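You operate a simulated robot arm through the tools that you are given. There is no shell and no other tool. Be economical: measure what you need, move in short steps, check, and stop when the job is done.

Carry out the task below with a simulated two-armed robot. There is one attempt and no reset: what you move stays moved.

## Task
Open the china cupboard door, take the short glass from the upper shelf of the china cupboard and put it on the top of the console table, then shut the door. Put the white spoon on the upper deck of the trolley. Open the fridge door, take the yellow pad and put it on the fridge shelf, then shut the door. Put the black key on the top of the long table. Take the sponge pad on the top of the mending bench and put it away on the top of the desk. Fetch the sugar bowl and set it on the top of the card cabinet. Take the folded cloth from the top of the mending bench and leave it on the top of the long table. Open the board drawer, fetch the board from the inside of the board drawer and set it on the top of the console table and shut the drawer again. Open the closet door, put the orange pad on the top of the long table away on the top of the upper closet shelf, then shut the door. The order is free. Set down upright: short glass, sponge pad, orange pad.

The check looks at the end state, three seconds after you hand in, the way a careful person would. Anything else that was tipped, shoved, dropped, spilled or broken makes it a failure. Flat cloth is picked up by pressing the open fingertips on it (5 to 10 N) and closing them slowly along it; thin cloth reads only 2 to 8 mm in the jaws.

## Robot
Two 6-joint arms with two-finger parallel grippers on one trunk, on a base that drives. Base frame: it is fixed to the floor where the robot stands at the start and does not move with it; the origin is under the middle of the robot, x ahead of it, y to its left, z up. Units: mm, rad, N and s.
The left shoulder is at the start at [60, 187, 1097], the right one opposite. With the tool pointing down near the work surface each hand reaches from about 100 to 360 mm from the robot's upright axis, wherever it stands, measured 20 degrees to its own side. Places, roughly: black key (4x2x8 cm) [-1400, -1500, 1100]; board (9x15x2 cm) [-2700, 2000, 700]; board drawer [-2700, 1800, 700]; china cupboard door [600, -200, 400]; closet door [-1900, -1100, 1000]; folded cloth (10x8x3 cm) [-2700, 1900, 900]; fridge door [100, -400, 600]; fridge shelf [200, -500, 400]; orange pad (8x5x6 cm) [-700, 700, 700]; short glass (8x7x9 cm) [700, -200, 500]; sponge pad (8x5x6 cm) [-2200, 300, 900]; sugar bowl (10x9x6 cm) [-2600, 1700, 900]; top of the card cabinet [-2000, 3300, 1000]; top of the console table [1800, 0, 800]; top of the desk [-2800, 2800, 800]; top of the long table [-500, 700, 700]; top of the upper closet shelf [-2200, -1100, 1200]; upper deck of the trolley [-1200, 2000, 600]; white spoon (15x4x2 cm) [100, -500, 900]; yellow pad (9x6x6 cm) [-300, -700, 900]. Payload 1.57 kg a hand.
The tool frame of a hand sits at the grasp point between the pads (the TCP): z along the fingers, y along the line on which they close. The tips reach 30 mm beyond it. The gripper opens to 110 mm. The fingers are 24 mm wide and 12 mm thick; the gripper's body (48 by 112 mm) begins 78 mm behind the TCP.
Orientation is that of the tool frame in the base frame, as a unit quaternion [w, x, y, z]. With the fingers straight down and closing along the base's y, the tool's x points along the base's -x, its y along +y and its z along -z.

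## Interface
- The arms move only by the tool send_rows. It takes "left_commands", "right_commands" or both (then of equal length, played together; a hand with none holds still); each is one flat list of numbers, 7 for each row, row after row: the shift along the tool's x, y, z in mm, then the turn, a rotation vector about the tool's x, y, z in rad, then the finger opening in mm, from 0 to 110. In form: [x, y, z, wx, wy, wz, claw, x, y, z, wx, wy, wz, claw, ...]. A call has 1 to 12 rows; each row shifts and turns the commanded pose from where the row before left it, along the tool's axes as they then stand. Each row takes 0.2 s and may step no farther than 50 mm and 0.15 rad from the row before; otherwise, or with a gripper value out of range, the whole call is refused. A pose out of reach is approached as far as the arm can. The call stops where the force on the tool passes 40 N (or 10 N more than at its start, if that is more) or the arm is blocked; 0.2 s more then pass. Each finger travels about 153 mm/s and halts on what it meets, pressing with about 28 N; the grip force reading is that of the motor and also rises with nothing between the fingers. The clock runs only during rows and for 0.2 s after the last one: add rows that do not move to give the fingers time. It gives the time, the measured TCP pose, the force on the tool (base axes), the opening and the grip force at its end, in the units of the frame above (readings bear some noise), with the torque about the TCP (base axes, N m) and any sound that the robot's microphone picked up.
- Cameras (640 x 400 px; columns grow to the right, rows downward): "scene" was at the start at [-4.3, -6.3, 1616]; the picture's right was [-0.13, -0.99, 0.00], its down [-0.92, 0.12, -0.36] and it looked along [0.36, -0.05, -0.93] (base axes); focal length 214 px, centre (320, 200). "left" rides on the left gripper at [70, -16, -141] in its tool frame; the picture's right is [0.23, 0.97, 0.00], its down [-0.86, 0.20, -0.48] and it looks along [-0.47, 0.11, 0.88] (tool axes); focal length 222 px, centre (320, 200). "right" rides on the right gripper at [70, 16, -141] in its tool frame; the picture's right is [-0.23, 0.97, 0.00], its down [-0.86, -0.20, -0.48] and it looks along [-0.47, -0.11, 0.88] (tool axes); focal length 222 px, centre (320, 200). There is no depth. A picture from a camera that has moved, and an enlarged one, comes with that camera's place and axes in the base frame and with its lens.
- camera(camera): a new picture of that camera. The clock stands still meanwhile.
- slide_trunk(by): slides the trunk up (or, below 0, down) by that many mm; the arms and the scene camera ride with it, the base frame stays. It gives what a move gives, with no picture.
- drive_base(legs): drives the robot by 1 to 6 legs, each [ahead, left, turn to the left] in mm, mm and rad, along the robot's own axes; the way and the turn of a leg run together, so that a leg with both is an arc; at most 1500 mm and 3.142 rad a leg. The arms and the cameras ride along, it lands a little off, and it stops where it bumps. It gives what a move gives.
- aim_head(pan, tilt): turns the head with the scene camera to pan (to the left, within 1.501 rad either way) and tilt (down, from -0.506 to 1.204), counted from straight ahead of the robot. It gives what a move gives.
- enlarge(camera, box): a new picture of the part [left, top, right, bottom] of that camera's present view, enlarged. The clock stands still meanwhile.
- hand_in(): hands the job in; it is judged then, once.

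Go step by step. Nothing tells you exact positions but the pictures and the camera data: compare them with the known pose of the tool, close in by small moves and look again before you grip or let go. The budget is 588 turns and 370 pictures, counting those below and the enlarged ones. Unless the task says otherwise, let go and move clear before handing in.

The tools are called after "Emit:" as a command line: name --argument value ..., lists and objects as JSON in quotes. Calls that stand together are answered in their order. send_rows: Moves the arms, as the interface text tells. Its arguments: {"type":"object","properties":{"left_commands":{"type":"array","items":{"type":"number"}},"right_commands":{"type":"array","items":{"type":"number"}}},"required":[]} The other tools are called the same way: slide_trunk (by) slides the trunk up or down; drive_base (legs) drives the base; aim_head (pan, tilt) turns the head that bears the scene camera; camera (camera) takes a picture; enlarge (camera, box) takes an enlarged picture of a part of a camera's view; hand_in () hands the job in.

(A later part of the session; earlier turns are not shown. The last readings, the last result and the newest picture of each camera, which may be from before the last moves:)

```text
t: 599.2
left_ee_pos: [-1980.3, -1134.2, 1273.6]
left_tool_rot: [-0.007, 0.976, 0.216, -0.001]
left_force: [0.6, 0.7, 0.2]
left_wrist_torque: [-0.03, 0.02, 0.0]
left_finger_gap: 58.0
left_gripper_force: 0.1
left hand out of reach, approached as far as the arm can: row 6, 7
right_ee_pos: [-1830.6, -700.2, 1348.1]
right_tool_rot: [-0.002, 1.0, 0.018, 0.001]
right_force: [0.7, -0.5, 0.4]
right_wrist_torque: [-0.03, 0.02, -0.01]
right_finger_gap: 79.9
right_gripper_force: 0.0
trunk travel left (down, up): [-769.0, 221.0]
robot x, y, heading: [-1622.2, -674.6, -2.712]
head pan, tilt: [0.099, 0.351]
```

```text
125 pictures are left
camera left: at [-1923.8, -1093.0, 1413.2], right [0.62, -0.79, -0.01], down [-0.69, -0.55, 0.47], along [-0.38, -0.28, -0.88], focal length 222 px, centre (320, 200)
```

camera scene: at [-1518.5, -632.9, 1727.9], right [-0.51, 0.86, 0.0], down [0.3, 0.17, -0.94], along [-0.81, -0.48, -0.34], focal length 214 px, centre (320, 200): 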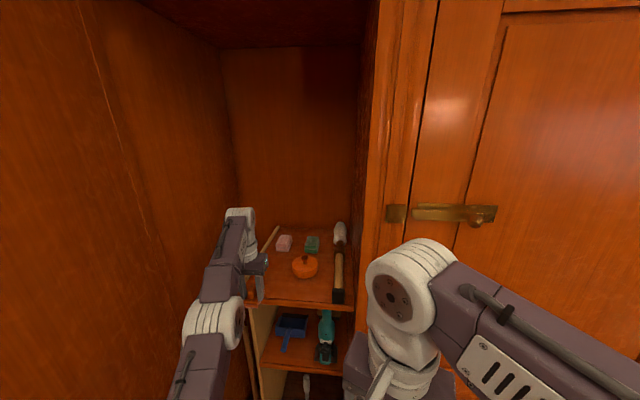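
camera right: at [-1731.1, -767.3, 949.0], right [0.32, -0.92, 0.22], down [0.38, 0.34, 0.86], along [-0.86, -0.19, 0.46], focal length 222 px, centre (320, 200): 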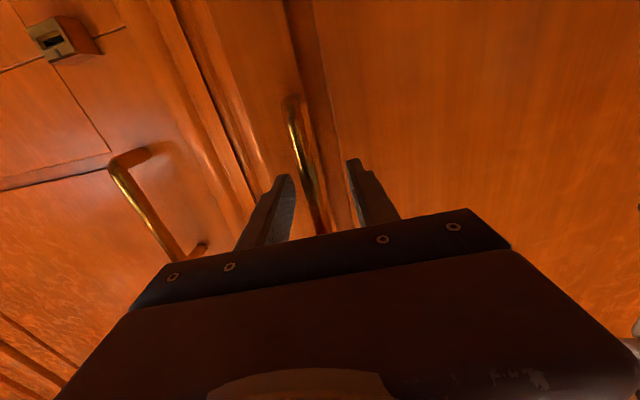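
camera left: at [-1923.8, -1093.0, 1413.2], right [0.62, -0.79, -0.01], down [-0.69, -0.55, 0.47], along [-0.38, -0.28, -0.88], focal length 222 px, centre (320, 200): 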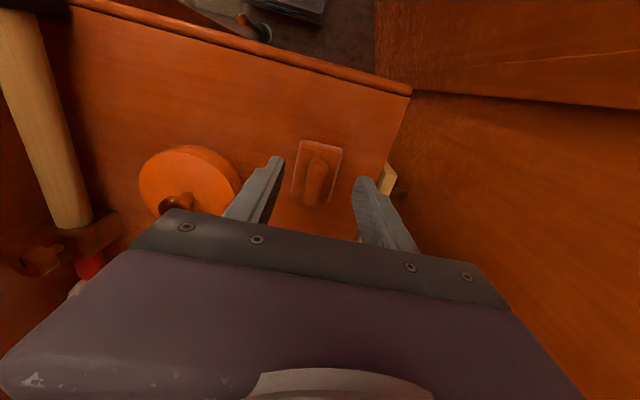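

The orange pad stands on the upper shelf. I back out and look at the situation for shutting the door.

Emit:
drive_base --legs '[[-540, 0, 0]]'

Emit:
aim_head --pan 0.4 --tilt 0.6

Emit:
camera --camera "scene"

```text
t: 602.2
left_ee_pos: [-1501.8, -911.4, 1270.6]
left_tool_rot: [-0.008, 0.977, 0.212, -0.001]
left_force: [0.3, 0.5, -0.1]
left_wrist_torque: [-0.05, -0.04, -0.01]
left_finger_gap: 58.2
left_gripper_force: 0.1
right_ee_pos: [-1347.1, -477.9, 1347.1]
right_tool_rot: [-0.003, 1.0, 0.013, 0.0]
right_force: [0.0, -0.6, -0.4]
right_wrist_torque: [0.01, -0.02, -0.03]
right_finger_gap: 80.0
right_gripper_force: 0.0
trunk travel left (down, up): [-769.0, 221.0]
robot x, y, heading: [-1139.7, -454.1, -2.714]
head pan, tilt: [0.099, 0.351]
```

```text
t: 603.0
left_ee_pos: [-1499.2, -911.4, 1271.9]
left_tool_rot: [-0.007, 0.977, 0.211, -0.001]
left_force: [-0.3, -0.6, -0.6]
left_wrist_torque: [-0.01, 0.03, 0.03]
left_finger_gap: 58.0
left_gripper_force: 0.1
right_ee_pos: [-1346.4, -477.5, 1348.3]
right_tool_rot: [-0.002, 1.0, 0.014, 0.001]
right_force: [0.6, 0.4, 0.3]
right_wrist_torque: [0.01, 0.01, 0.02]
right_finger_gap: 80.1
right_gripper_force: 0.0
trunk travel left (down, up): [-769.0, 221.0]
robot x, y, heading: [-1138.9, -450.1, -2.721]
head pan, tilt: [0.4, 0.6]
```

```text
124 pictures are left
camera scene: at [-1145.1, -490.5, 1705.2], right [-0.73, 0.68, 0.0], down [0.38, 0.41, -0.83], along [-0.56, -0.61, -0.56], focal length 214 px, centre (320, 200)
```

scene: 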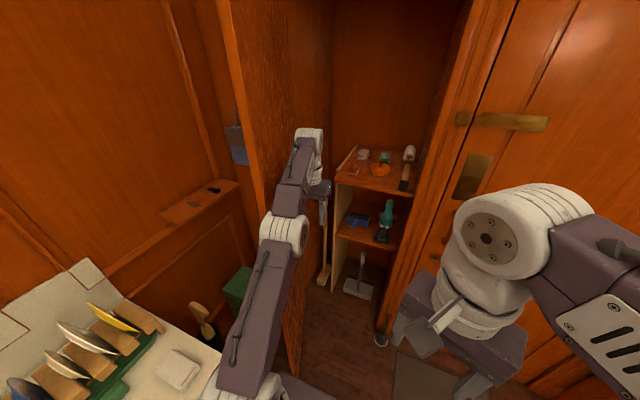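

The door stands ~68° open with its edge near s=1591, n=-268. I bring the left hand around to its outer side.

Emit:
send_rows --left_commands '[45, 0, 0, 0, 0, 0, 20, 45, 0, 0, 0, 0, 0, 0, 45, 0, 0, 0, 0, 0, 0, 45, 0, 0, 0, 0, 0, 0, 45, 0, 0, 0, 0, 0, 0, 45, 0, 0, 0, 0, 0, 0]'

Emit:
send_rows --left_commands '[0, 40, 0, 0, 0, 0, 0, 0, 40, 0, 0, 0, 0, 0, 0, 40, 0, 0, 0, 0, 0, 0, 40, 0, 0, 0, 0, 0, 0, 40, 0, 0, 0, 0, 0, -40, 10, 0, 0, 0, 0, 0, -40, 0, 0, 0, 0, 0, 0, -40, 0, 0, 0, 0, 0, 0]'

Emit:
camera --camera "scene"

```text
t: 604.5
left_ee_pos: [-1253.7, -798.5, 1273.8]
left_tool_rot: [-0.007, 0.977, 0.212, 0.0]
left_force: [0.4, 0.6, 0.0]
left_wrist_torque: [-0.03, 0.02, -0.01]
left_finger_gap: 0.1
left_gripper_force: 21.8
right_ee_pos: [-1346.3, -476.6, 1347.0]
right_tool_rot: [-0.002, 1.0, 0.014, -0.001]
right_force: [0.2, -0.4, 0.6]
right_wrist_torque: [0.0, -0.02, -0.04]
right_finger_gap: 80.1
right_gripper_force: 0.0
trunk travel left (down, up): [-769.0, 221.0]
robot x, y, heading: [-1135.2, -452.0, -2.718]
head pan, tilt: [0.4, 0.6]
```

```text
t: 606.2
left_ee_pos: [-1280.0, -1042.2, 1268.2]
left_tool_rot: [-0.008, 0.977, 0.211, 0.0]
left_force: [-0.7, 0.3, -0.8]
left_wrist_torque: [0.02, -0.02, -0.01]
left_finger_gap: 0.0
left_gripper_force: 21.0
right_ee_pos: [-1348.3, -478.9, 1346.8]
right_tool_rot: [-0.004, 1.0, 0.014, 0.0]
right_force: [-0.3, -0.5, -0.1]
right_wrist_torque: [0.0, 0.02, -0.01]
right_finger_gap: 80.0
right_gripper_force: 0.0
trunk travel left (down, up): [-769.0, 221.0]
robot x, y, heading: [-1141.8, -451.1, -2.716]
head pan, tilt: [0.4, 0.6]
```

```text
123 pictures are left
camera scene: at [-1146.8, -492.7, 1705.1], right [-0.73, 0.68, 0.0], down [0.38, 0.42, -0.82], along [-0.56, -0.61, -0.57], focal length 214 px, centre (320, 200)
```

scene: 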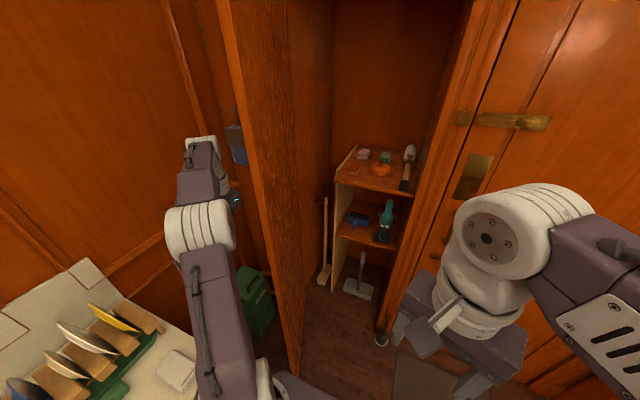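

The hand is on the outer side. I push the door along its closing arc with base legs.

Emit:
drive_base --legs '[[77, -118, 0], [67, -114, 0], [94, -91, 0]]'

Emit:
camera --camera "scene"

```text
t: 609.4
left_ee_pos: [-1627.0, -844.7, 1267.5]
left_tool_rot: [-0.008, 0.977, 0.211, -0.001]
left_force: [0.7, -0.6, -0.3]
left_wrist_torque: [0.01, 0.02, -0.01]
left_finger_gap: 0.0
left_gripper_force: 21.4
right_ee_pos: [-1696.3, -281.4, 1347.7]
right_tool_rot: [-0.004, 1.0, 0.012, -0.001]
right_force: [-1.0, -0.2, 0.3]
right_wrist_torque: [-0.02, -0.04, 0.05]
right_finger_gap: 79.7
right_gripper_force: 0.1
trunk travel left (down, up): [-769.0, 221.0]
robot x, y, heading: [-1493.3, -258.4, -2.716]
head pan, tilt: [0.4, 0.6]
```

```text
122 pictures are left
camera scene: at [-1494.0, -295.6, 1705.1], right [-0.73, 0.68, 0.0], down [0.38, 0.41, -0.83], along [-0.56, -0.61, -0.56], focal length 214 px, centre (320, 200)
```

scene: 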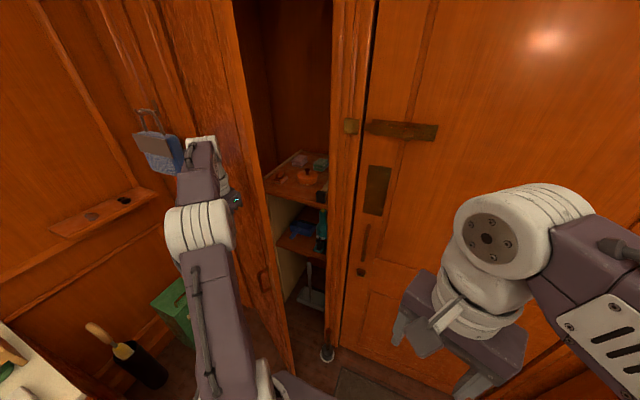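

Emit:
drive_base --legs '[[120, -16, 0], [95, 20, 0]]'

Emit:
camera --camera "scene"

```text
t: 611.4
left_ee_pos: [-1811.1, -924.8, 1277.3]
left_tool_rot: [-0.002, 0.977, 0.211, -0.007]
left_force: [0.0, 0.7, 0.7]
left_wrist_torque: [-0.04, 0.11, -0.02]
left_finger_gap: 0.1
left_gripper_force: 21.1
right_ee_pos: [-1876.7, -359.6, 1349.9]
right_tool_rot: [0.002, 1.0, 0.012, -0.006]
right_force: [0.4, -0.1, 0.4]
right_wrist_torque: [-0.05, 0.05, 0.02]
right_finger_gap: 80.0
right_gripper_force: 0.1
trunk travel left (down, up): [-769.0, 221.0]
robot x, y, heading: [-1685.9, -348.2, -2.719]
head pan, tilt: [0.4, 0.6]
```

```text
121 pictures are left
camera scene: at [-1666.5, -372.6, 1706.3], right [-0.73, 0.68, 0.0], down [0.37, 0.41, -0.83], along [-0.57, -0.61, -0.55], focal length 214 px, centre (320, 200)
```

scene: 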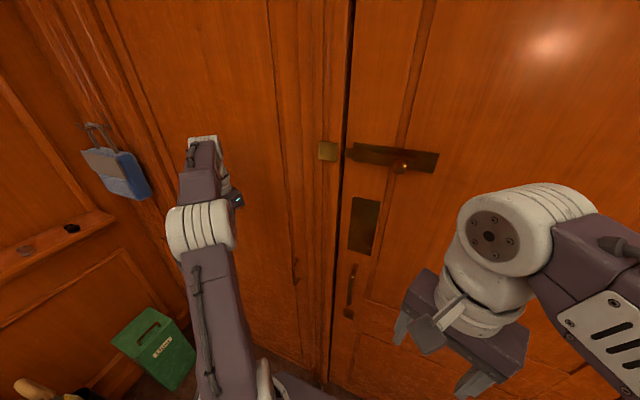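

Emit:
drive_base --legs '[[50, 0, 0]]'

Emit:
send_rows --left_commands '[-10, 0, 0, 0, 0, 0, 0, -10, 0, 0, 0, 0, 0, 0, -10, 0, 0, 0, 0, 0, 0, -10, 0, 0, 0, 0, 0, 0, -10, 0, 0, 0, 0, 0, 0]'

Emit:
camera --camera "scene"

```text
t: 612.4
left_ee_pos: [-1874.2, -947.8, 1272.6]
left_tool_rot: [-0.008, 0.977, 0.211, 0.008]
left_force: [0.0, -0.3, 0.5]
left_wrist_torque: [0.05, 0.03, 0.01]
left_finger_gap: 0.0
left_gripper_force: 21.3
right_ee_pos: [-1942.0, -387.5, 1346.6]
right_tool_rot: [-0.001, 1.0, 0.01, 0.003]
right_force: [-0.1, -0.3, -0.1]
right_wrist_torque: [0.06, 0.01, -0.04]
right_finger_gap: 79.9
right_gripper_force: 0.0
trunk travel left (down, up): [-769.0, 221.0]
robot x, y, heading: [-1729.3, -368.0, -2.723]
head pan, tilt: [0.4, 0.6]
stopped in leg 1: the force on the tool passed its limit (the readings are from after the stop); the commanded pose is now the measured one
```

```text
t: 612.8
left_ee_pos: [-1880.3, -949.0, 1270.8]
left_tool_rot: [-0.011, 0.978, 0.21, 0.013]
left_force: [0.2, 0.0, -0.3]
left_wrist_torque: [0.01, 0.03, 0.0]
left_finger_gap: 0.0
left_gripper_force: 20.7
right_ee_pos: [-1946.5, -388.8, 1344.8]
right_tool_rot: [-0.001, 1.0, 0.011, 0.005]
right_force: [-0.3, -1.1, 0.1]
right_wrist_torque: [0.03, 0.04, 0.0]
right_finger_gap: 79.9
right_gripper_force: 0.0
trunk travel left (down, up): [-769.0, 221.0]
robot x, y, heading: [-1730.2, -373.5, -2.724]
head pan, tilt: [0.4, 0.6]
stopped in row 1 (left hand): the force on the tool passed its limit (the readings are from after the stop); the commanded pose is now the measured one
```

```text
120 pictures are left
camera scene: at [-1721.7, -405.2, 1706.0], right [-0.73, 0.68, 0.0], down [0.38, 0.41, -0.83], along [-0.57, -0.6, -0.56], focal length 214 px, centre (320, 200)
```

scene: 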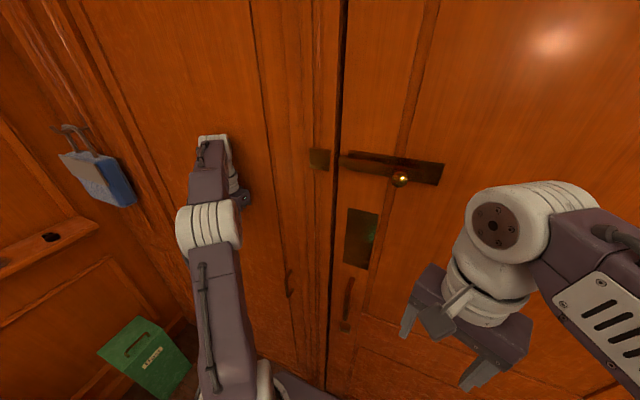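

It met resistance; I back off and check that the closet is shut.

Emit:
drive_base --legs '[[-300, 0, 0]]'

Emit:
aim_head --pan 0.4 --tilt 0.3

Emit:
camera --camera "scene"

```text
t: 614.8
left_ee_pos: [-1615.5, -829.7, 1269.5]
left_tool_rot: [-0.011, 0.978, 0.209, 0.015]
left_force: [0.6, 0.5, 0.2]
left_wrist_torque: [-0.01, 0.0, -0.02]
left_finger_gap: 0.3
left_gripper_force: 20.6
right_ee_pos: [-1681.4, -269.9, 1343.7]
right_tool_rot: [-0.002, 1.0, 0.009, 0.007]
right_force: [0.4, 0.0, -0.6]
right_wrist_torque: [0.03, 0.0, 0.02]
right_finger_gap: 79.9
right_gripper_force: 0.1
trunk travel left (down, up): [-769.0, 221.0]
robot x, y, heading: [-1460.8, -247.0, -2.727]
head pan, tilt: [0.4, 0.6]
```

```text
t: 615.6
left_ee_pos: [-1615.0, -829.4, 1269.0]
left_tool_rot: [-0.012, 0.978, 0.209, 0.015]
left_force: [0.1, -0.4, -0.4]
left_wrist_torque: [-0.02, 0.0, 0.0]
left_finger_gap: 0.0
left_gripper_force: 21.8
right_ee_pos: [-1680.3, -268.9, 1344.0]
right_tool_rot: [-0.002, 1.0, 0.009, 0.007]
right_force: [0.6, -0.2, 0.5]
right_wrist_torque: [0.02, 0.04, 0.03]
right_finger_gap: 79.9
right_gripper_force: 0.1
trunk travel left (down, up): [-769.0, 221.0]
robot x, y, heading: [-1460.2, -250.7, -2.725]
head pan, tilt: [0.4, 0.3]
```

```text
119 pictures are left
camera scene: at [-1466.1, -291.4, 1732.6], right [-0.73, 0.68, 0.0], down [0.2, 0.22, -0.96], along [-0.65, -0.7, -0.3], focal length 214 px, centre (320, 200)
```

scene: 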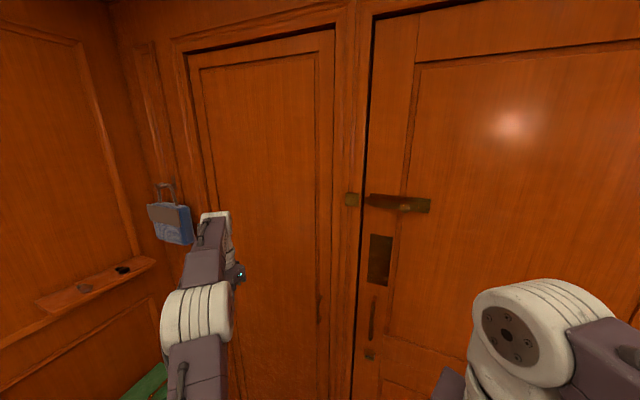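

The closet is shut. Last: the black key on the wall ledge. I fold the left arm, straighten the right hand, and turn to face the ledge wall.

Emit:
send_rows --left_commands '[20, -40, 0, 0, 0, 0, 0, 20, -40, 0, 0, 0, 0, 0, 20, -40, 0, 0, 0, 0, 0, 20, -40, 0, 0, 0, 0, 0, 0, -40, 0, 0, 0, 0, 0, 0, -20, 0, 0, 0, 0, 0]' --right_commands '[0, 0, 20, 0, 0, -0.14, 80, 0, 0, 20, 0, 0, -0.14, 80, 0, 0, 20, 0, 0, -0.14, 80, -30, 0, 20, 0, 0, 0, 70, -30, 0, 20, 0, 0, 0, 70, -30, 0, 20, 0, 0, 0, 70]'

Emit:
drive_base --legs '[[0, 0, 1.588], [0, -250, 0], [300, 0, 0]]'

Emit:
aim_head --pan 0 --tilt 0.4

Emit:
camera --camera "scene"

```text
t: 617.0
left_ee_pos: [-1636.9, -596.5, 1275.6]
left_tool_rot: [-0.012, 0.978, 0.209, 0.016]
left_force: [-0.4, -0.4, 0.6]
left_wrist_torque: [0.03, -0.02, 0.03]
left_finger_gap: 0.0
left_gripper_force: 21.7
right_ee_pos: [-1764.0, -311.1, 1219.6]
right_tool_rot: [0.0, 0.976, 0.218, 0.007]
right_force: [-0.7, -0.1, 0.1]
right_wrist_torque: [-0.01, 0.01, 0.01]
right_finger_gap: 70.2
right_gripper_force: 0.1
right hand out of reach, approached as far as the arm can: row 2
trunk travel left (down, up): [-769.0, 221.0]
robot x, y, heading: [-1457.1, -252.4, -2.719]
head pan, tilt: [0.4, 0.3]
```

```text
t: 624.3
left_ee_pos: [-1219.8, -798.1, 1277.4]
left_tool_rot: [-0.017, 0.542, 0.841, 0.002]
left_force: [-0.2, -0.9, -0.4]
left_wrist_torque: [-0.03, -0.02, 0.02]
left_finger_gap: 0.0
left_gripper_force: 21.2
right_ee_pos: [-1503.8, -930.1, 1220.5]
right_tool_rot: [-0.004, 0.533, 0.846, 0.003]
right_force: [-0.1, 0.6, 0.5]
right_wrist_torque: [-0.03, -0.02, 0.0]
right_finger_gap: 70.1
right_gripper_force: 0.0
trunk travel left (down, up): [-769.0, 221.0]
robot x, y, heading: [-1565.6, -628.8, -1.147]
head pan, tilt: [0.4, 0.3]
```

```text
t: 625.2
left_ee_pos: [-1215.8, -802.4, 1276.4]
left_tool_rot: [-0.018, 0.542, 0.84, 0.003]
left_force: [-0.2, -0.7, 0.0]
left_wrist_torque: [0.05, 0.03, -0.01]
left_finger_gap: 0.0
left_gripper_force: 21.7
right_ee_pos: [-1501.5, -932.3, 1220.6]
right_tool_rot: [-0.006, 0.534, 0.846, 0.005]
right_force: [-0.4, -0.3, -0.2]
right_wrist_torque: [0.03, -0.02, 0.04]
right_finger_gap: 69.8
right_gripper_force: 0.1
trunk travel left (down, up): [-769.0, 221.0]
robot x, y, heading: [-1564.3, -627.2, -1.147]
head pan, tilt: [0.0, 0.4]
```

```text
118 pictures are left
camera scene: at [-1550.6, -657.5, 1723.3], right [-0.91, -0.41, 0.0], down [-0.16, 0.36, -0.92], along [0.38, -0.84, -0.39], focal length 214 px, centre (320, 200)
```

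scene: 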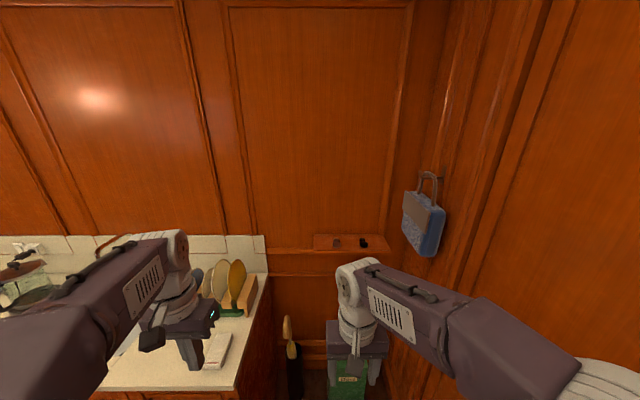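

The black key is the right one on the ledge, about (-1370,-1575,1110). I extend the right arm forward and approach.

Emit:
send_rows --right_commands '[-40, -10, 5, 0, 0, 0, 60, -40, -10, 5, 0, 0, 0, 60, -40, -10, 5, 0, 0, 0, 60, -40, -10, 5, 0, 0, 0, 60, -40, -10, 0, 0, 0, 0, 60]'

Emit:
drive_base --legs '[[300, -60, 0]]'

Emit:
camera --camera "right"

Emit:
camera --camera "scene"

```text
t: 626.4
left_ee_pos: [-1215.1, -804.8, 1275.6]
left_tool_rot: [-0.018, 0.542, 0.84, 0.003]
left_force: [-0.1, 0.3, -0.3]
left_wrist_torque: [-0.01, 0.03, 0.0]
left_finger_gap: 0.0
left_gripper_force: 21.4
right_ee_pos: [-1459.3, -1136.3, 1197.2]
right_tool_rot: [-0.008, 0.535, 0.845, 0.006]
right_force: [0.4, -0.4, -0.2]
right_wrist_torque: [0.01, 0.0, -0.02]
right_finger_gap: 59.9
right_gripper_force: 0.0
trunk travel left (down, up): [-769.0, 221.0]
robot x, y, heading: [-1564.7, -628.9, -1.15]
head pan, tilt: [0.0, 0.4]
```

```text
t: 628.5
left_ee_pos: [-1150.9, -1094.1, 1276.6]
left_tool_rot: [-0.017, 0.542, 0.84, 0.001]
left_force: [0.4, 0.3, -0.1]
left_wrist_torque: [0.0, 0.0, -0.02]
left_finger_gap: 0.0
left_gripper_force: 21.1
right_ee_pos: [-1392.3, -1427.7, 1199.2]
right_tool_rot: [-0.004, 0.534, 0.845, 0.004]
right_force: [-0.2, -0.3, -0.4]
right_wrist_torque: [0.0, 0.02, 0.03]
right_finger_gap: 60.1
right_gripper_force: 0.1
trunk travel left (down, up): [-769.0, 221.0]
robot x, y, heading: [-1497.6, -920.9, -1.147]
head pan, tilt: [0.0, 0.4]
```

```text
117 pictures are left
camera right: at [-1409.1, -1358.9, 1341.0], right [0.98, 0.21, 0.0], down [0.19, -0.86, 0.47], along [0.1, -0.46, -0.88], focal length 222 px, centre (320, 200)
```

right: 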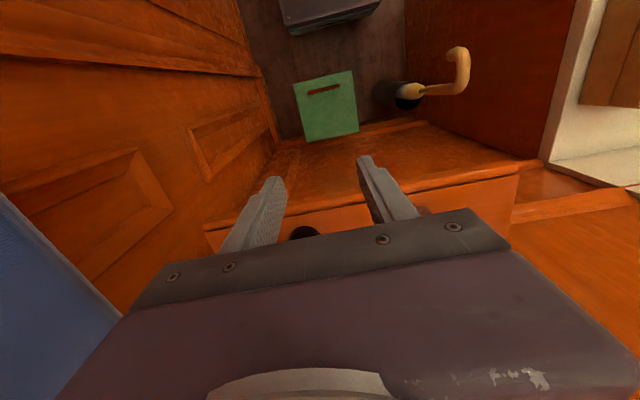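

```text
116 pictures are left
camera scene: at [-1485.2, -949.7, 1723.4], right [-0.91, -0.41, 0.0], down [-0.16, 0.35, -0.92], along [0.38, -0.84, -0.39], focal length 214 px, centre (320, 200)
```

scene: 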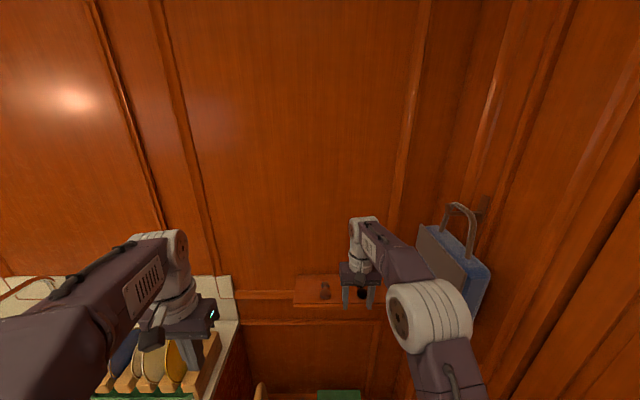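

The right elbow is close to the hanging bag. I back off, raise the trunk so the elbow stays above the bag, and lower the hand instead.

Emit:
drive_base --legs '[[-150, 40, 0]]'

Emit:
slide_trunk --by 215

Emit:
send_rows --right_commands '[0, -15, 40, 0, 0, 0, 60, 0, -15, 40, 0, 0, 0, 60, 0, -15, 40, 0, 0, 0, 60, 0, -15, 40, 0, 0, 0, 60, 0, -10, 40, 0, 0, 0, 60]'

Emit:
camera --camera "scene"

```text
t: 629.9
left_ee_pos: [-1174.7, -946.2, 1275.8]
left_tool_rot: [-0.02, 0.54, 0.841, 0.004]
left_force: [-0.1, 0.1, 0.4]
left_wrist_torque: [0.02, 0.04, -0.03]
left_finger_gap: 0.0
left_gripper_force: 21.2
right_ee_pos: [-1416.6, -1280.5, 1196.2]
right_tool_rot: [-0.006, 0.534, 0.846, 0.005]
right_force: [-0.5, -0.8, -0.3]
right_wrist_torque: [0.04, 0.02, -0.01]
right_finger_gap: 60.1
right_gripper_force: 0.0
trunk travel left (down, up): [-769.0, 221.0]
robot x, y, heading: [-1521.6, -771.0, -1.148]
head pan, tilt: [0.0, 0.4]
```

```text
t: 632.1
left_ee_pos: [-1175.1, -945.4, 1491.4]
left_tool_rot: [-0.018, 0.54, 0.841, 0.003]
left_force: [-0.3, -0.1, -0.5]
left_wrist_torque: [0.01, 0.03, -0.03]
left_finger_gap: 0.2
left_gripper_force: 21.5
right_ee_pos: [-1418.3, -1278.2, 1412.1]
right_tool_rot: [-0.005, 0.534, 0.846, 0.005]
right_force: [-0.7, 0.5, 0.5]
right_wrist_torque: [-0.01, 0.02, 0.03]
right_finger_gap: 60.0
right_gripper_force: 0.1
trunk travel left (down, up): [-984.0, 6.0]
robot x, y, heading: [-1525.0, -772.0, -1.149]
head pan, tilt: [0.0, 0.4]
```

```text
t: 633.4
left_ee_pos: [-1175.1, -946.4, 1491.8]
left_tool_rot: [-0.019, 0.54, 0.841, 0.004]
left_force: [0.0, -0.4, 0.4]
left_wrist_torque: [-0.02, -0.01, -0.05]
left_finger_gap: 0.0
left_gripper_force: 21.1
right_ee_pos: [-1481.0, -1303.6, 1213.6]
right_tool_rot: [-0.006, 0.534, 0.845, 0.004]
right_force: [1.4, -0.1, 0.1]
right_wrist_torque: [0.02, 0.01, -0.02]
right_finger_gap: 59.7
right_gripper_force: 0.1
trunk travel left (down, up): [-984.0, 6.0]
robot x, y, heading: [-1524.7, -769.4, -1.147]
head pan, tilt: [0.0, 0.4]
```

```text
115 pictures are left
camera scene: at [-1509.9, -801.7, 1938.4], right [-0.91, -0.41, 0.0], down [-0.16, 0.36, -0.92], along [0.38, -0.84, -0.39], focal length 214 px, centre (320, 200)
```

scene: 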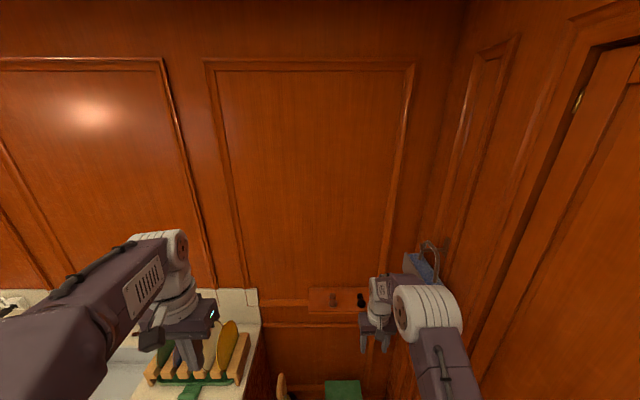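

I'll turn slightly left and reach further right with the arm so that the elbow stays well away from the bag.

Emit:
send_rows --right_commands '[8, -38, 0, 0, 0, 0, 60, 8, -38, 0, 0, 0, 0, 60, 8, -38, 0, 0, 0, 0, 60]'

Emit:
drive_base --legs '[[0, 0, 0.2], [180, -40, 0]]'

Emit:
camera --camera "scene"

Emit:
camera --camera "right"

```text
t: 634.1
left_ee_pos: [-1175.5, -945.3, 1492.0]
left_tool_rot: [-0.018, 0.541, 0.841, 0.003]
left_force: [-0.7, -0.3, -0.7]
left_wrist_torque: [0.02, -0.03, -0.02]
left_finger_gap: 0.2
left_gripper_force: 21.1
right_ee_pos: [-1596.2, -1330.6, 1213.0]
right_tool_rot: [-0.005, 0.534, 0.845, 0.005]
right_force: [-0.3, 0.3, 0.5]
right_wrist_torque: [-0.01, 0.04, -0.01]
right_finger_gap: 59.9
right_gripper_force: 0.0
trunk travel left (down, up): [-984.0, 6.0]
robot x, y, heading: [-1521.7, -768.3, -1.143]
head pan, tilt: [0.0, 0.4]
```

```text
t: 636.5
left_ee_pos: [-1073.6, -1035.6, 1490.4]
left_tool_rot: [-0.017, 0.452, 0.892, 0.0]
left_force: [0.0, 0.9, 0.6]
left_wrist_torque: [-0.04, -0.03, 0.01]
left_finger_gap: 0.1
left_gripper_force: 21.2
right_ee_pos: [-1407.8, -1500.2, 1214.7]
right_tool_rot: [-0.005, 0.444, 0.896, 0.002]
right_force: [1.0, 1.0, -0.4]
right_wrist_torque: [0.0, 0.01, 0.01]
right_finger_gap: 59.9
right_gripper_force: 0.0
trunk travel left (down, up): [-984.0, 6.0]
robot x, y, heading: [-1453.1, -940.5, -0.941]
head pan, tilt: [0.0, 0.4]
```

```text
114 pictures are left
camera scene: at [-1431.9, -960.9, 1938.5], right [-0.81, -0.59, 0.0], down [-0.23, 0.31, -0.92], along [0.54, -0.75, -0.39], focal length 214 px, centre (320, 200)
```

scene: 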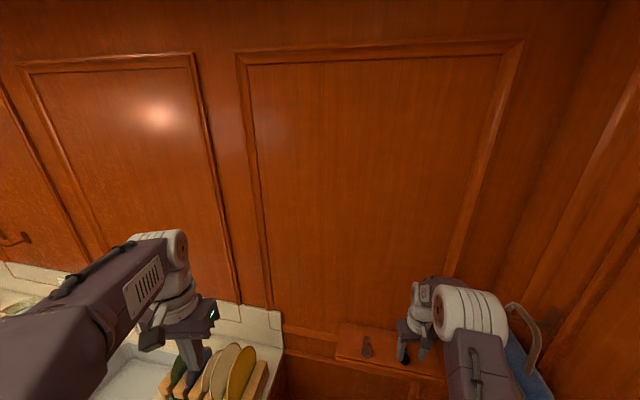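

```text
113 pictures are left
camera right: at [-1436.3, -1435.4, 1357.7], right [0.91, 0.41, 0.0], down [0.36, -0.81, 0.47], along [0.19, -0.43, -0.88], focal length 222 px, centre (320, 200)
```

right: 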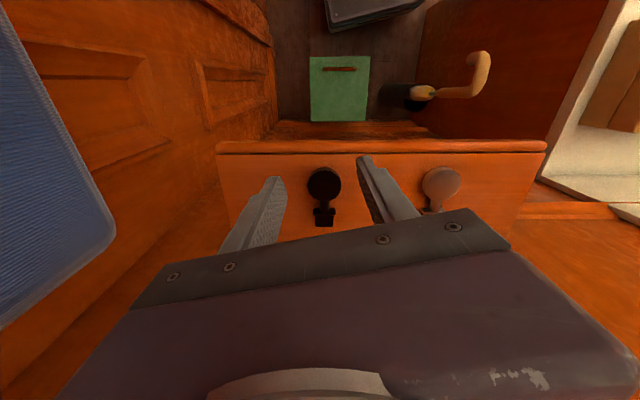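

The black key is in clear view between the fingers (bow toward me). I move 49 forward, 7 right, and descend to check.

Emit:
send_rows --right_commands '[-25, -4, 0, 0, 0, 0, 60, -24, -3, 0, 0, 0, 0, 60, 0, 0, 30, 0, 0, 0, 60, 0, 0, 25, 0, 0, 0, 60]'

Emit:
camera --camera "right"

```text
t: 637.5
left_ee_pos: [-1072.0, -1040.6, 1491.9]
left_tool_rot: [-0.019, 0.452, 0.892, 0.002]
left_force: [0.4, 0.3, 0.4]
left_wrist_torque: [0.02, 0.0, 0.0]
left_finger_gap: 0.0
left_gripper_force: 21.3
right_ee_pos: [-1379.0, -1550.5, 1157.0]
right_tool_rot: [-0.006, 0.444, 0.896, 0.004]
right_force: [-0.1, -0.1, -0.1]
right_wrist_torque: [0.01, 0.02, 0.02]
right_finger_gap: 59.9
right_gripper_force: 0.1
trunk travel left (down, up): [-984.0, 6.0]
robot x, y, heading: [-1451.8, -943.0, -0.943]
head pan, tilt: [0.0, 0.4]
```

```text
112 pictures are left
camera right: at [-1409.4, -1485.1, 1299.1], right [0.91, 0.41, 0.0], down [0.36, -0.81, 0.47], along [0.19, -0.43, -0.89], focal length 222 px, centre (320, 200)
```

right: 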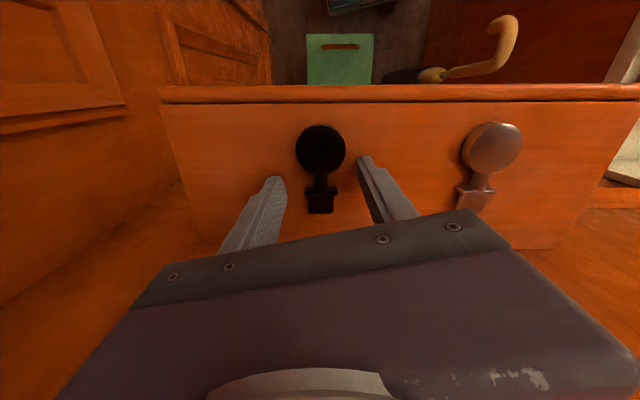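

Emit:
send_rows --right_commands '[18, 0, 12, 0, 0, 0, 60, 0, 0, 5, 0, 0, 0, 60, 0, 0, 4, 0, 0, 0, 60, 0, 0, 4, 0, 0, 0, 60, 0, 0, 4, 0, 0, 0, 60, 0, 0, 4, 0, 0, 0, 60]'

Emit:
camera --camera "right"

```text
t: 637.9
left_ee_pos: [-1071.1, -1037.7, 1491.0]
left_tool_rot: [-0.019, 0.451, 0.892, 0.001]
left_force: [0.0, 0.0, 1.7]
left_wrist_torque: [0.0, 0.01, -0.04]
left_finger_gap: 0.0
left_gripper_force: 21.0
right_ee_pos: [-1385.5, -1540.5, 1152.3]
right_tool_rot: [0.006, 0.446, 0.895, -0.007]
right_force: [1.3, -0.9, 8.6]
right_wrist_torque: [0.21, -0.24, 0.07]
right_finger_gap: 59.8
right_gripper_force: 0.7
trunk travel left (down, up): [-984.0, 6.0]
robot x, y, heading: [-1448.9, -943.0, -0.94]
head pan, tilt: [0.0, 0.4]
stopped in row 2 (right hand): the force on the tool passed its limit (the readings are from after the stop); the commanded pose is now the measured one
```

```text
111 pictures are left
camera right: at [-1416.7, -1472.9, 1292.7], right [0.91, 0.41, 0.0], down [0.35, -0.79, 0.49], along [0.2, -0.45, -0.87], focal length 222 px, centre (320, 200)
```

right: 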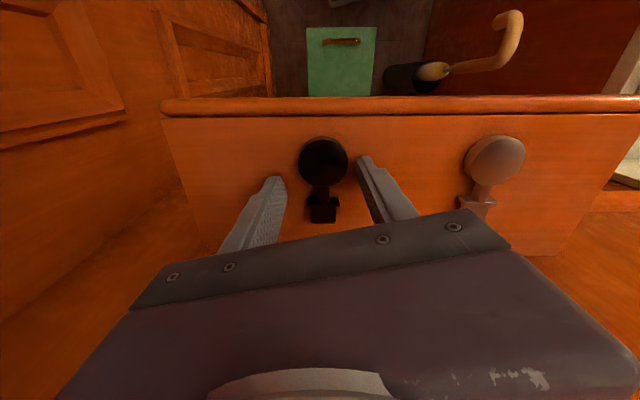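

Fingertips touch the ledge (z≈1122). I lift 3 mm and close on the key's bow.

Emit:
send_rows --right_commands '[0, 0, -3, 0, 0, 0, 60, 0, 0, 0, 0, 0, 0, 50, 0, 0, 0, 0, 0, 0, 40, 0, 0, 0, 0, 0, 0, 30, 0, 0, 0, 0, 0, 0, 20, 0, 0, 0, 0, 0, 0, 10, 0, 0, 0, 0, 0, 0, 5, 0, 0, 0, 0, 0, 0, 5]'

Emit:
send_rows --right_commands '[0, 0, -20, 0, 0, 0, 5, 0, 0, -40, 0, 0, 0, 5, 0, 0, -40, 0, 0, 0, 5]'

Emit:
camera --camera "right"

```text
t: 639.7
left_ee_pos: [-1072.3, -1040.1, 1491.2]
left_tool_rot: [-0.018, 0.452, 0.892, 0.001]
left_force: [-0.5, 0.2, 0.7]
left_wrist_torque: [0.0, 0.01, -0.01]
left_finger_gap: 0.0
left_gripper_force: 21.0
right_ee_pos: [-1386.5, -1541.6, 1153.7]
right_tool_rot: [0.006, 0.446, 0.895, -0.006]
right_force: [-0.2, -0.8, 2.0]
right_wrist_torque: [-0.02, 0.0, -0.02]
right_finger_gap: 36.6
right_gripper_force: 28.3
trunk travel left (down, up): [-984.0, 6.0]
robot x, y, heading: [-1442.6, -942.1, -0.941]
head pan, tilt: [0.0, 0.4]
```

```text
t: 640.5
left_ee_pos: [-1072.3, -1038.5, 1490.6]
left_tool_rot: [-0.018, 0.451, 0.892, 0.0]
left_force: [0.7, 0.7, -0.1]
left_wrist_torque: [-0.02, 0.02, 0.01]
left_finger_gap: 0.1
left_gripper_force: 21.2
right_ee_pos: [-1387.4, -1539.0, 1255.6]
right_tool_rot: [0.005, 0.445, 0.896, -0.006]
right_force: [-0.1, -0.3, -0.8]
right_wrist_torque: [-0.02, 0.03, -0.03]
right_finger_gap: 36.1
right_gripper_force: 27.9
trunk travel left (down, up): [-984.0, 6.0]
robot x, y, heading: [-1451.4, -941.8, -0.938]
head pan, tilt: [0.0, 0.4]
```

```text
110 pictures are left
camera right: at [-1419.6, -1471.7, 1396.1], right [0.91, 0.41, 0.0], down [0.35, -0.8, 0.49], along [0.2, -0.45, -0.87], focal length 222 px, centre (320, 200)
```

right: 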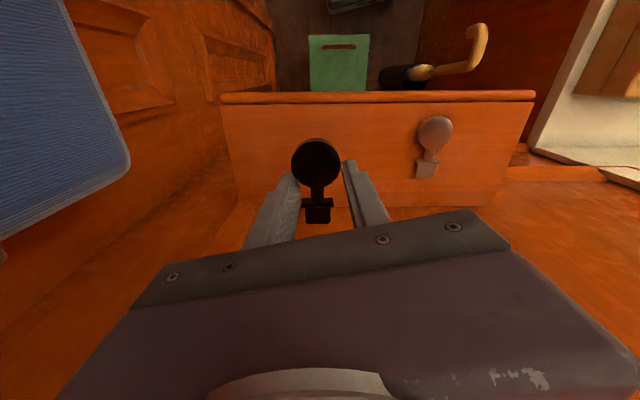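

The key is held (36 mm on its bow). I back out of the nook, turn, and go to the right end of the long table.

Emit:
drive_base --legs '[[-450, 0, 0], [0, 0, 1.373], [940, 0, 0], [0, 1030, 0]]'

Emit:
aim_head --pan -0.2 --tilt 0.9

Emit:
camera --camera "scene"

Emit:
camera --camera "right"

```text
t: 644.6
left_ee_pos: [-1343.3, -519.9, 1495.2]
left_tool_rot: [-0.015, 0.275, 0.961, -0.001]
left_force: [0.3, -0.3, 0.3]
left_wrist_torque: [-0.03, 0.01, 0.03]
left_finger_gap: 0.0
left_gripper_force: 21.1
right_ee_pos: [-1448.4, -1104.1, 1257.8]
right_tool_rot: [0.01, 0.269, 0.963, -0.003]
right_force: [0.2, 0.1, -1.0]
right_wrist_torque: [0.01, -0.01, -0.04]
right_finger_gap: 36.1
right_gripper_force: 28.0
trunk travel left (down, up): [-984.0, 6.0]
robot x, y, heading: [-1716.7, -564.9, -0.564]
head pan, tilt: [0.0, 0.4]
stopped in leg 2: the robot was blocked; the commanded pose is now the measured one
```

```text
t: 645.6
left_ee_pos: [-1345.1, -501.8, 1495.2]
left_tool_rot: [-0.012, 0.276, 0.961, -0.005]
left_force: [-0.9, 0.6, -0.5]
left_wrist_torque: [-0.06, -0.01, 0.0]
left_finger_gap: 0.1
left_gripper_force: 21.5
right_ee_pos: [-1450.8, -1086.6, 1263.3]
right_tool_rot: [0.011, 0.269, 0.963, -0.006]
right_force: [-0.6, 0.8, 0.3]
right_wrist_torque: [-0.04, -0.02, 0.03]
right_finger_gap: 36.0
right_gripper_force: 28.0
trunk travel left (down, up): [-984.0, 6.0]
robot x, y, heading: [-1716.8, -557.2, -0.563]
head pan, tilt: [-0.201, 0.901]
```

```text
109 pictures are left
camera scene: at [-1709.9, -579.3, 1896.2], right [-0.69, -0.72, 0.0], down [-0.57, 0.54, -0.62], along [0.45, -0.43, -0.78], focal length 214 px, centre (320, 200)
```

scene: 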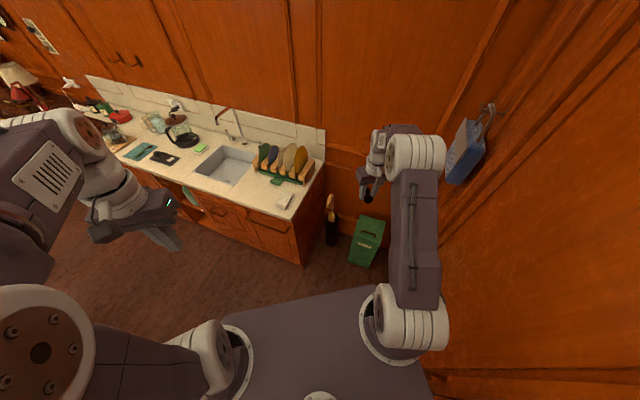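

```text
108 pictures are left
camera right: at [-1505.8, -1033.3, 1402.1], right [0.7, 0.71, 0.0], down [0.62, -0.6, 0.5], along [0.36, -0.35, -0.87], focal length 222 px, centre (320, 200)
```

right: 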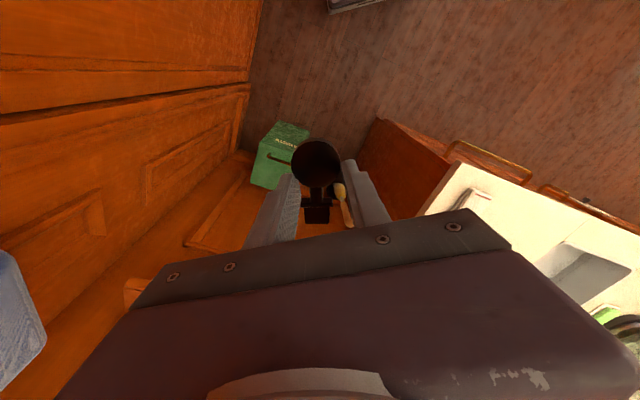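

The rotation touched something by the wall. I move away from it first, then look back.

Emit:
drive_base --legs '[[162, 252, 0]]'

Emit:
aim_head --pan -1.5 --tilt 0.7

Emit:
camera --camera "scene"

```text
t: 647.6
left_ee_pos: [-1071.8, -380.4, 1494.5]
left_tool_rot: [-0.013, 0.274, 0.961, -0.003]
left_force: [0.7, 0.2, -0.5]
left_wrist_torque: [0.03, -0.03, 0.03]
left_finger_gap: 0.0
left_gripper_force: 21.5
right_ee_pos: [-1177.9, -965.2, 1260.0]
right_tool_rot: [0.011, 0.268, 0.963, -0.005]
right_force: [1.1, -0.2, -0.4]
right_wrist_torque: [0.04, -0.04, 0.0]
right_finger_gap: 36.3
right_gripper_force: 28.3
trunk travel left (down, up): [-984.0, 6.0]
robot x, y, heading: [-1446.8, -432.1, -0.563]
head pan, tilt: [-0.201, 0.901]
```

```text
t: 649.1
left_ee_pos: [-1070.0, -378.3, 1492.4]
left_tool_rot: [-0.014, 0.275, 0.961, -0.004]
left_force: [-0.3, 0.8, 0.3]
left_wrist_torque: [-0.04, 0.01, 0.02]
left_finger_gap: 0.0
left_gripper_force: 21.1
right_ee_pos: [-1175.2, -964.4, 1258.9]
right_tool_rot: [0.01, 0.268, 0.963, -0.005]
right_force: [0.6, 0.4, 0.0]
right_wrist_torque: [-0.01, -0.02, -0.01]
right_finger_gap: 36.0
right_gripper_force: 28.2
trunk travel left (down, up): [-984.0, 6.0]
robot x, y, heading: [-1445.9, -431.0, -0.556]
head pan, tilt: [-1.499, 0.7]
```

```text
107 pictures are left
camera scene: at [-1535.9, -477.2, 1911.5], right [-0.88, 0.47, 0.0], down [0.3, 0.57, -0.76], along [-0.36, -0.68, -0.64], focal length 214 px, centre (320, 200)
```

scene: 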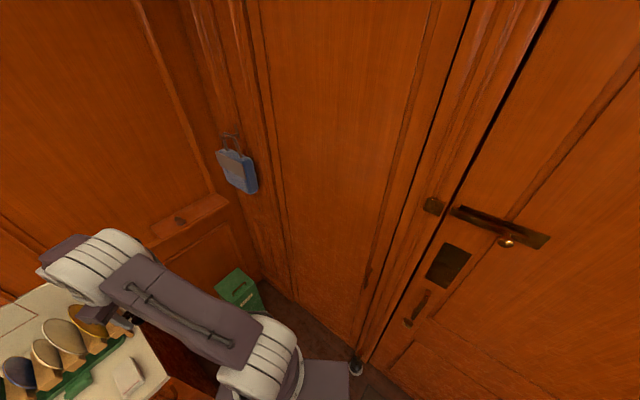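

Everything is standing as before. I continue: turn, and drive to the table's right end.

Emit:
drive_base --legs '[[0, 0, 0.99], [635, 0, 0], [0, 934, 0]]'

Emit:
aim_head --pan -0.2 --tilt 0.9

Emit:
camera --camera "scene"

Emit:
camera --camera "right"

```text
t: 659.7
left_ee_pos: [-1118.0, 1035.0, 1493.1]
left_tool_rot: [-0.011, -0.222, 0.975, -0.01]
left_force: [0.3, -0.6, -0.8]
left_wrist_torque: [0.02, 0.06, -0.02]
left_finger_gap: 0.0
left_gripper_force: 21.6
right_ee_pos: [-680.3, 631.7, 1259.1]
right_tool_rot: [0.011, -0.229, 0.973, 0.001]
right_force: [-0.2, -0.1, -1.1]
right_wrist_torque: [0.04, 0.03, 0.0]
right_finger_gap: 36.0
right_gripper_force: 27.3
trunk travel left (down, up): [-984.0, 6.0]
robot x, y, heading: [-1273.2, 686.4, 0.444]
head pan, tilt: [-1.499, 0.7]
```

```text
t: 661.2
left_ee_pos: [-1118.2, 1036.7, 1492.2]
left_tool_rot: [-0.01, -0.221, 0.975, -0.01]
left_force: [-0.4, -0.4, -0.4]
left_wrist_torque: [-0.01, 0.0, 0.02]
left_finger_gap: 0.0
left_gripper_force: 21.2
right_ee_pos: [-680.4, 631.8, 1259.5]
right_tool_rot: [0.011, -0.229, 0.973, 0.0]
right_force: [0.6, -0.6, -0.8]
right_wrist_torque: [-0.01, 0.01, -0.02]
right_finger_gap: 35.8
right_gripper_force: 28.1
trunk travel left (down, up): [-984.0, 6.0]
robot x, y, heading: [-1272.8, 686.9, 0.443]
head pan, tilt: [-0.201, 0.901]
```

```text
106 pictures are left
camera scene: at [-1253.3, 682.3, 1895.3], right [0.24, -0.97, 0.0], down [-0.76, -0.19, -0.62], along [0.6, 0.15, -0.78], focal length 214 px, centre (320, 200)
```

scene: 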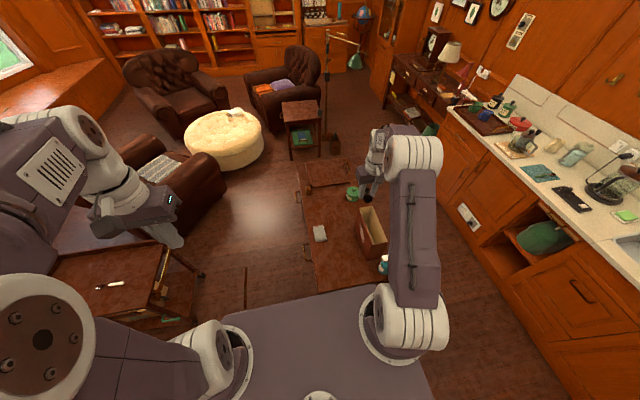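

```text
105 pictures are left
camera right: at [-755.2, 616.0, 1399.5], right [-0.23, 0.97, 0.0], down [0.84, 0.2, 0.5], along [0.49, 0.11, -0.87], focal length 222 px, centre (320, 200)
```

right: 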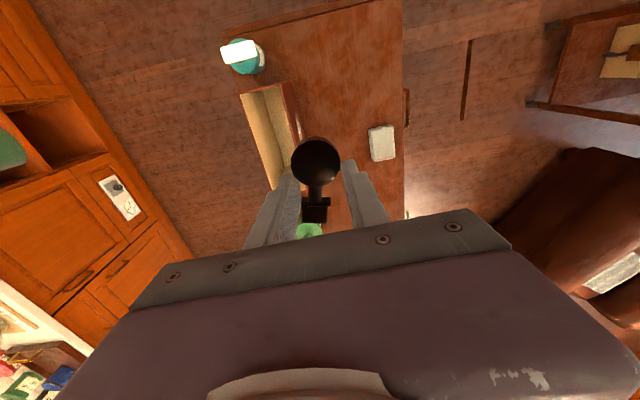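

I see the table clearly: free area near its right end. I shift back/left and lower.

Emit:
drive_base --legs '[[-79, 71, 0]]'

Emit:
slide_trunk --by -400

Emit:
camera --camera "right"

Emit:
camera --camera "scene"

```text
t: 662.3
left_ee_pos: [-1208.2, 1064.0, 1493.2]
left_tool_rot: [-0.013, -0.222, 0.975, -0.008]
left_force: [0.3, 0.1, 0.4]
left_wrist_torque: [0.04, 0.12, 0.0]
left_finger_gap: 0.0
left_gripper_force: 22.0
right_ee_pos: [-774.3, 660.5, 1254.8]
right_tool_rot: [0.009, -0.227, 0.974, 0.002]
right_force: [0.2, -0.6, -0.2]
right_wrist_torque: [0.01, 0.05, 0.01]
right_finger_gap: 35.6
right_gripper_force: 27.7
trunk travel left (down, up): [-984.0, 6.0]
robot x, y, heading: [-1372.9, 716.6, 0.445]
head pan, tilt: [-0.201, 0.901]
```

```text
t: 666.2
left_ee_pos: [-1218.3, 1065.6, 1094.2]
left_tool_rot: [-0.01, -0.222, 0.975, -0.01]
left_force: [0.0, -0.3, 0.1]
left_wrist_torque: [0.0, -0.01, 0.01]
left_finger_gap: 0.0
left_gripper_force: 21.0
right_ee_pos: [-782.0, 662.4, 858.9]
right_tool_rot: [0.011, -0.228, 0.974, 0.0]
right_force: [0.6, -1.4, 0.3]
right_wrist_torque: [0.03, -0.04, 0.0]
right_finger_gap: 35.3
right_gripper_force: 27.9
trunk travel left (down, up): [-584.0, 406.0]
robot x, y, heading: [-1371.7, 718.5, 0.441]
head pan, tilt: [-0.201, 0.901]
```

```text
104 pictures are left
camera right: at [-855.9, 645.5, 999.5], right [-0.23, 0.97, 0.0], down [0.84, 0.2, 0.5], along [0.49, 0.11, -0.87], focal length 222 px, centre (320, 200)
```

right: 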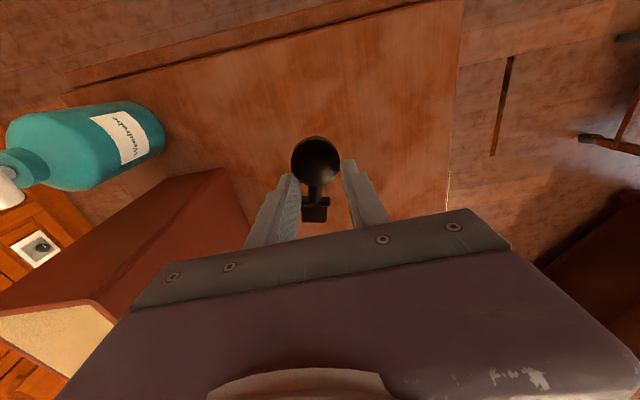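

```text
103 pictures are left
camera scene: at [-1354.0, 712.5, 1495.4], right [0.24, -0.97, 0.0], down [-0.76, -0.19, -0.62], along [0.6, 0.15, -0.78], focal length 214 px, centre (320, 200)
```

scene: 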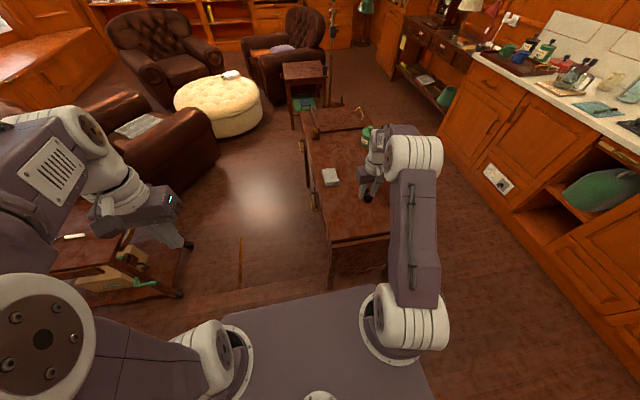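

The box is close on the right; I shift 60 mm left before lowering further.

Emit:
drive_base --legs '[[0, 60, 0]]'

Emit:
slide_trunk --by -80

Emit:
camera --camera "right"

```text
t: 667.1
left_ee_pos: [-1243.8, 1120.2, 1092.9]
left_tool_rot: [-0.01, -0.221, 0.975, -0.01]
left_force: [-0.7, 1.1, 0.5]
left_wrist_torque: [-0.04, -0.03, 0.01]
left_finger_gap: 0.2
left_gripper_force: 21.6
right_ee_pos: [-807.7, 715.9, 859.5]
right_tool_rot: [0.011, -0.228, 0.974, 0.0]
right_force: [0.0, 0.4, -0.2]
right_wrist_torque: [0.0, 0.0, 0.03]
right_finger_gap: 35.6
right_gripper_force: 28.1
trunk travel left (down, up): [-584.0, 406.0]
robot x, y, heading: [-1396.5, 775.3, 0.444]
head pan, tilt: [-0.201, 0.901]
```

```text
t: 668.3
left_ee_pos: [-1244.5, 1118.5, 1013.7]
left_tool_rot: [-0.01, -0.22, 0.975, -0.011]
left_force: [-0.2, 0.0, 0.5]
left_wrist_torque: [0.03, 0.01, -0.02]
left_finger_gap: 0.1
left_gripper_force: 21.4
right_ee_pos: [-807.7, 716.5, 780.3]
right_tool_rot: [0.012, -0.228, 0.974, 0.0]
right_force: [0.7, 0.4, -0.4]
right_wrist_torque: [-0.01, 0.01, 0.0]
right_finger_gap: 35.6
right_gripper_force: 28.1
trunk travel left (down, up): [-504.0, 486.0]
robot x, y, heading: [-1403.6, 773.7, 0.442]
head pan, tilt: [-0.201, 0.901]
```

```text
102 pictures are left
camera right: at [-881.7, 699.5, 919.5], right [-0.23, 0.97, 0.0], down [0.84, 0.2, 0.5], along [0.49, 0.11, -0.87], focal length 222 px, centre (320, 200)
```

right: 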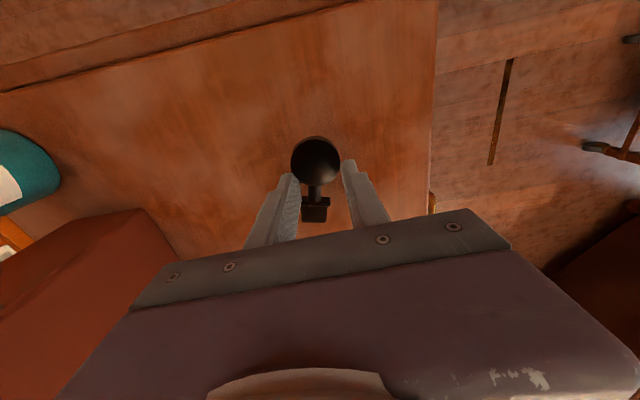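

Emit:
send_rows --right_commands '[0, 0, 15, 0, 0, 0, 5, 0, 0, 5, 0, 0, 0, 5, 0, 0, 4, 0, 0, 0, 5, 0, 0, 4, 0, 0, 0, 5, 0, 0, 4, 0, 0, 0, 5, 0, 0, 4, 0, 0, 0, 5, 0, 0, 4, 0, 0, 0, 5]'

```text
t: 669.7
left_ee_pos: [-1247.2, 1120.1, 1014.9]
left_tool_rot: [-0.008, -0.22, 0.975, -0.011]
left_force: [0.4, -0.2, -0.1]
left_wrist_torque: [-0.02, 0.01, -0.02]
left_finger_gap: 0.0
left_gripper_force: 21.6
right_ee_pos: [-807.7, 716.2, 750.9]
right_tool_rot: [0.017, -0.228, 0.973, 0.0]
right_force: [-11.5, -1.1, 24.2]
right_wrist_torque: [0.08, 0.86, 0.19]
right_finger_gap: 35.1
right_gripper_force: 27.8
trunk travel left (down, up): [-504.0, 486.0]
robot x, y, heading: [-1397.8, 770.7, 0.443]
head pan, tilt: [-0.201, 0.901]
stopped in row 7 (right hand): the force on the tool passed its limit (the readings are from after the stop); the commanded pose is now the measured one
```

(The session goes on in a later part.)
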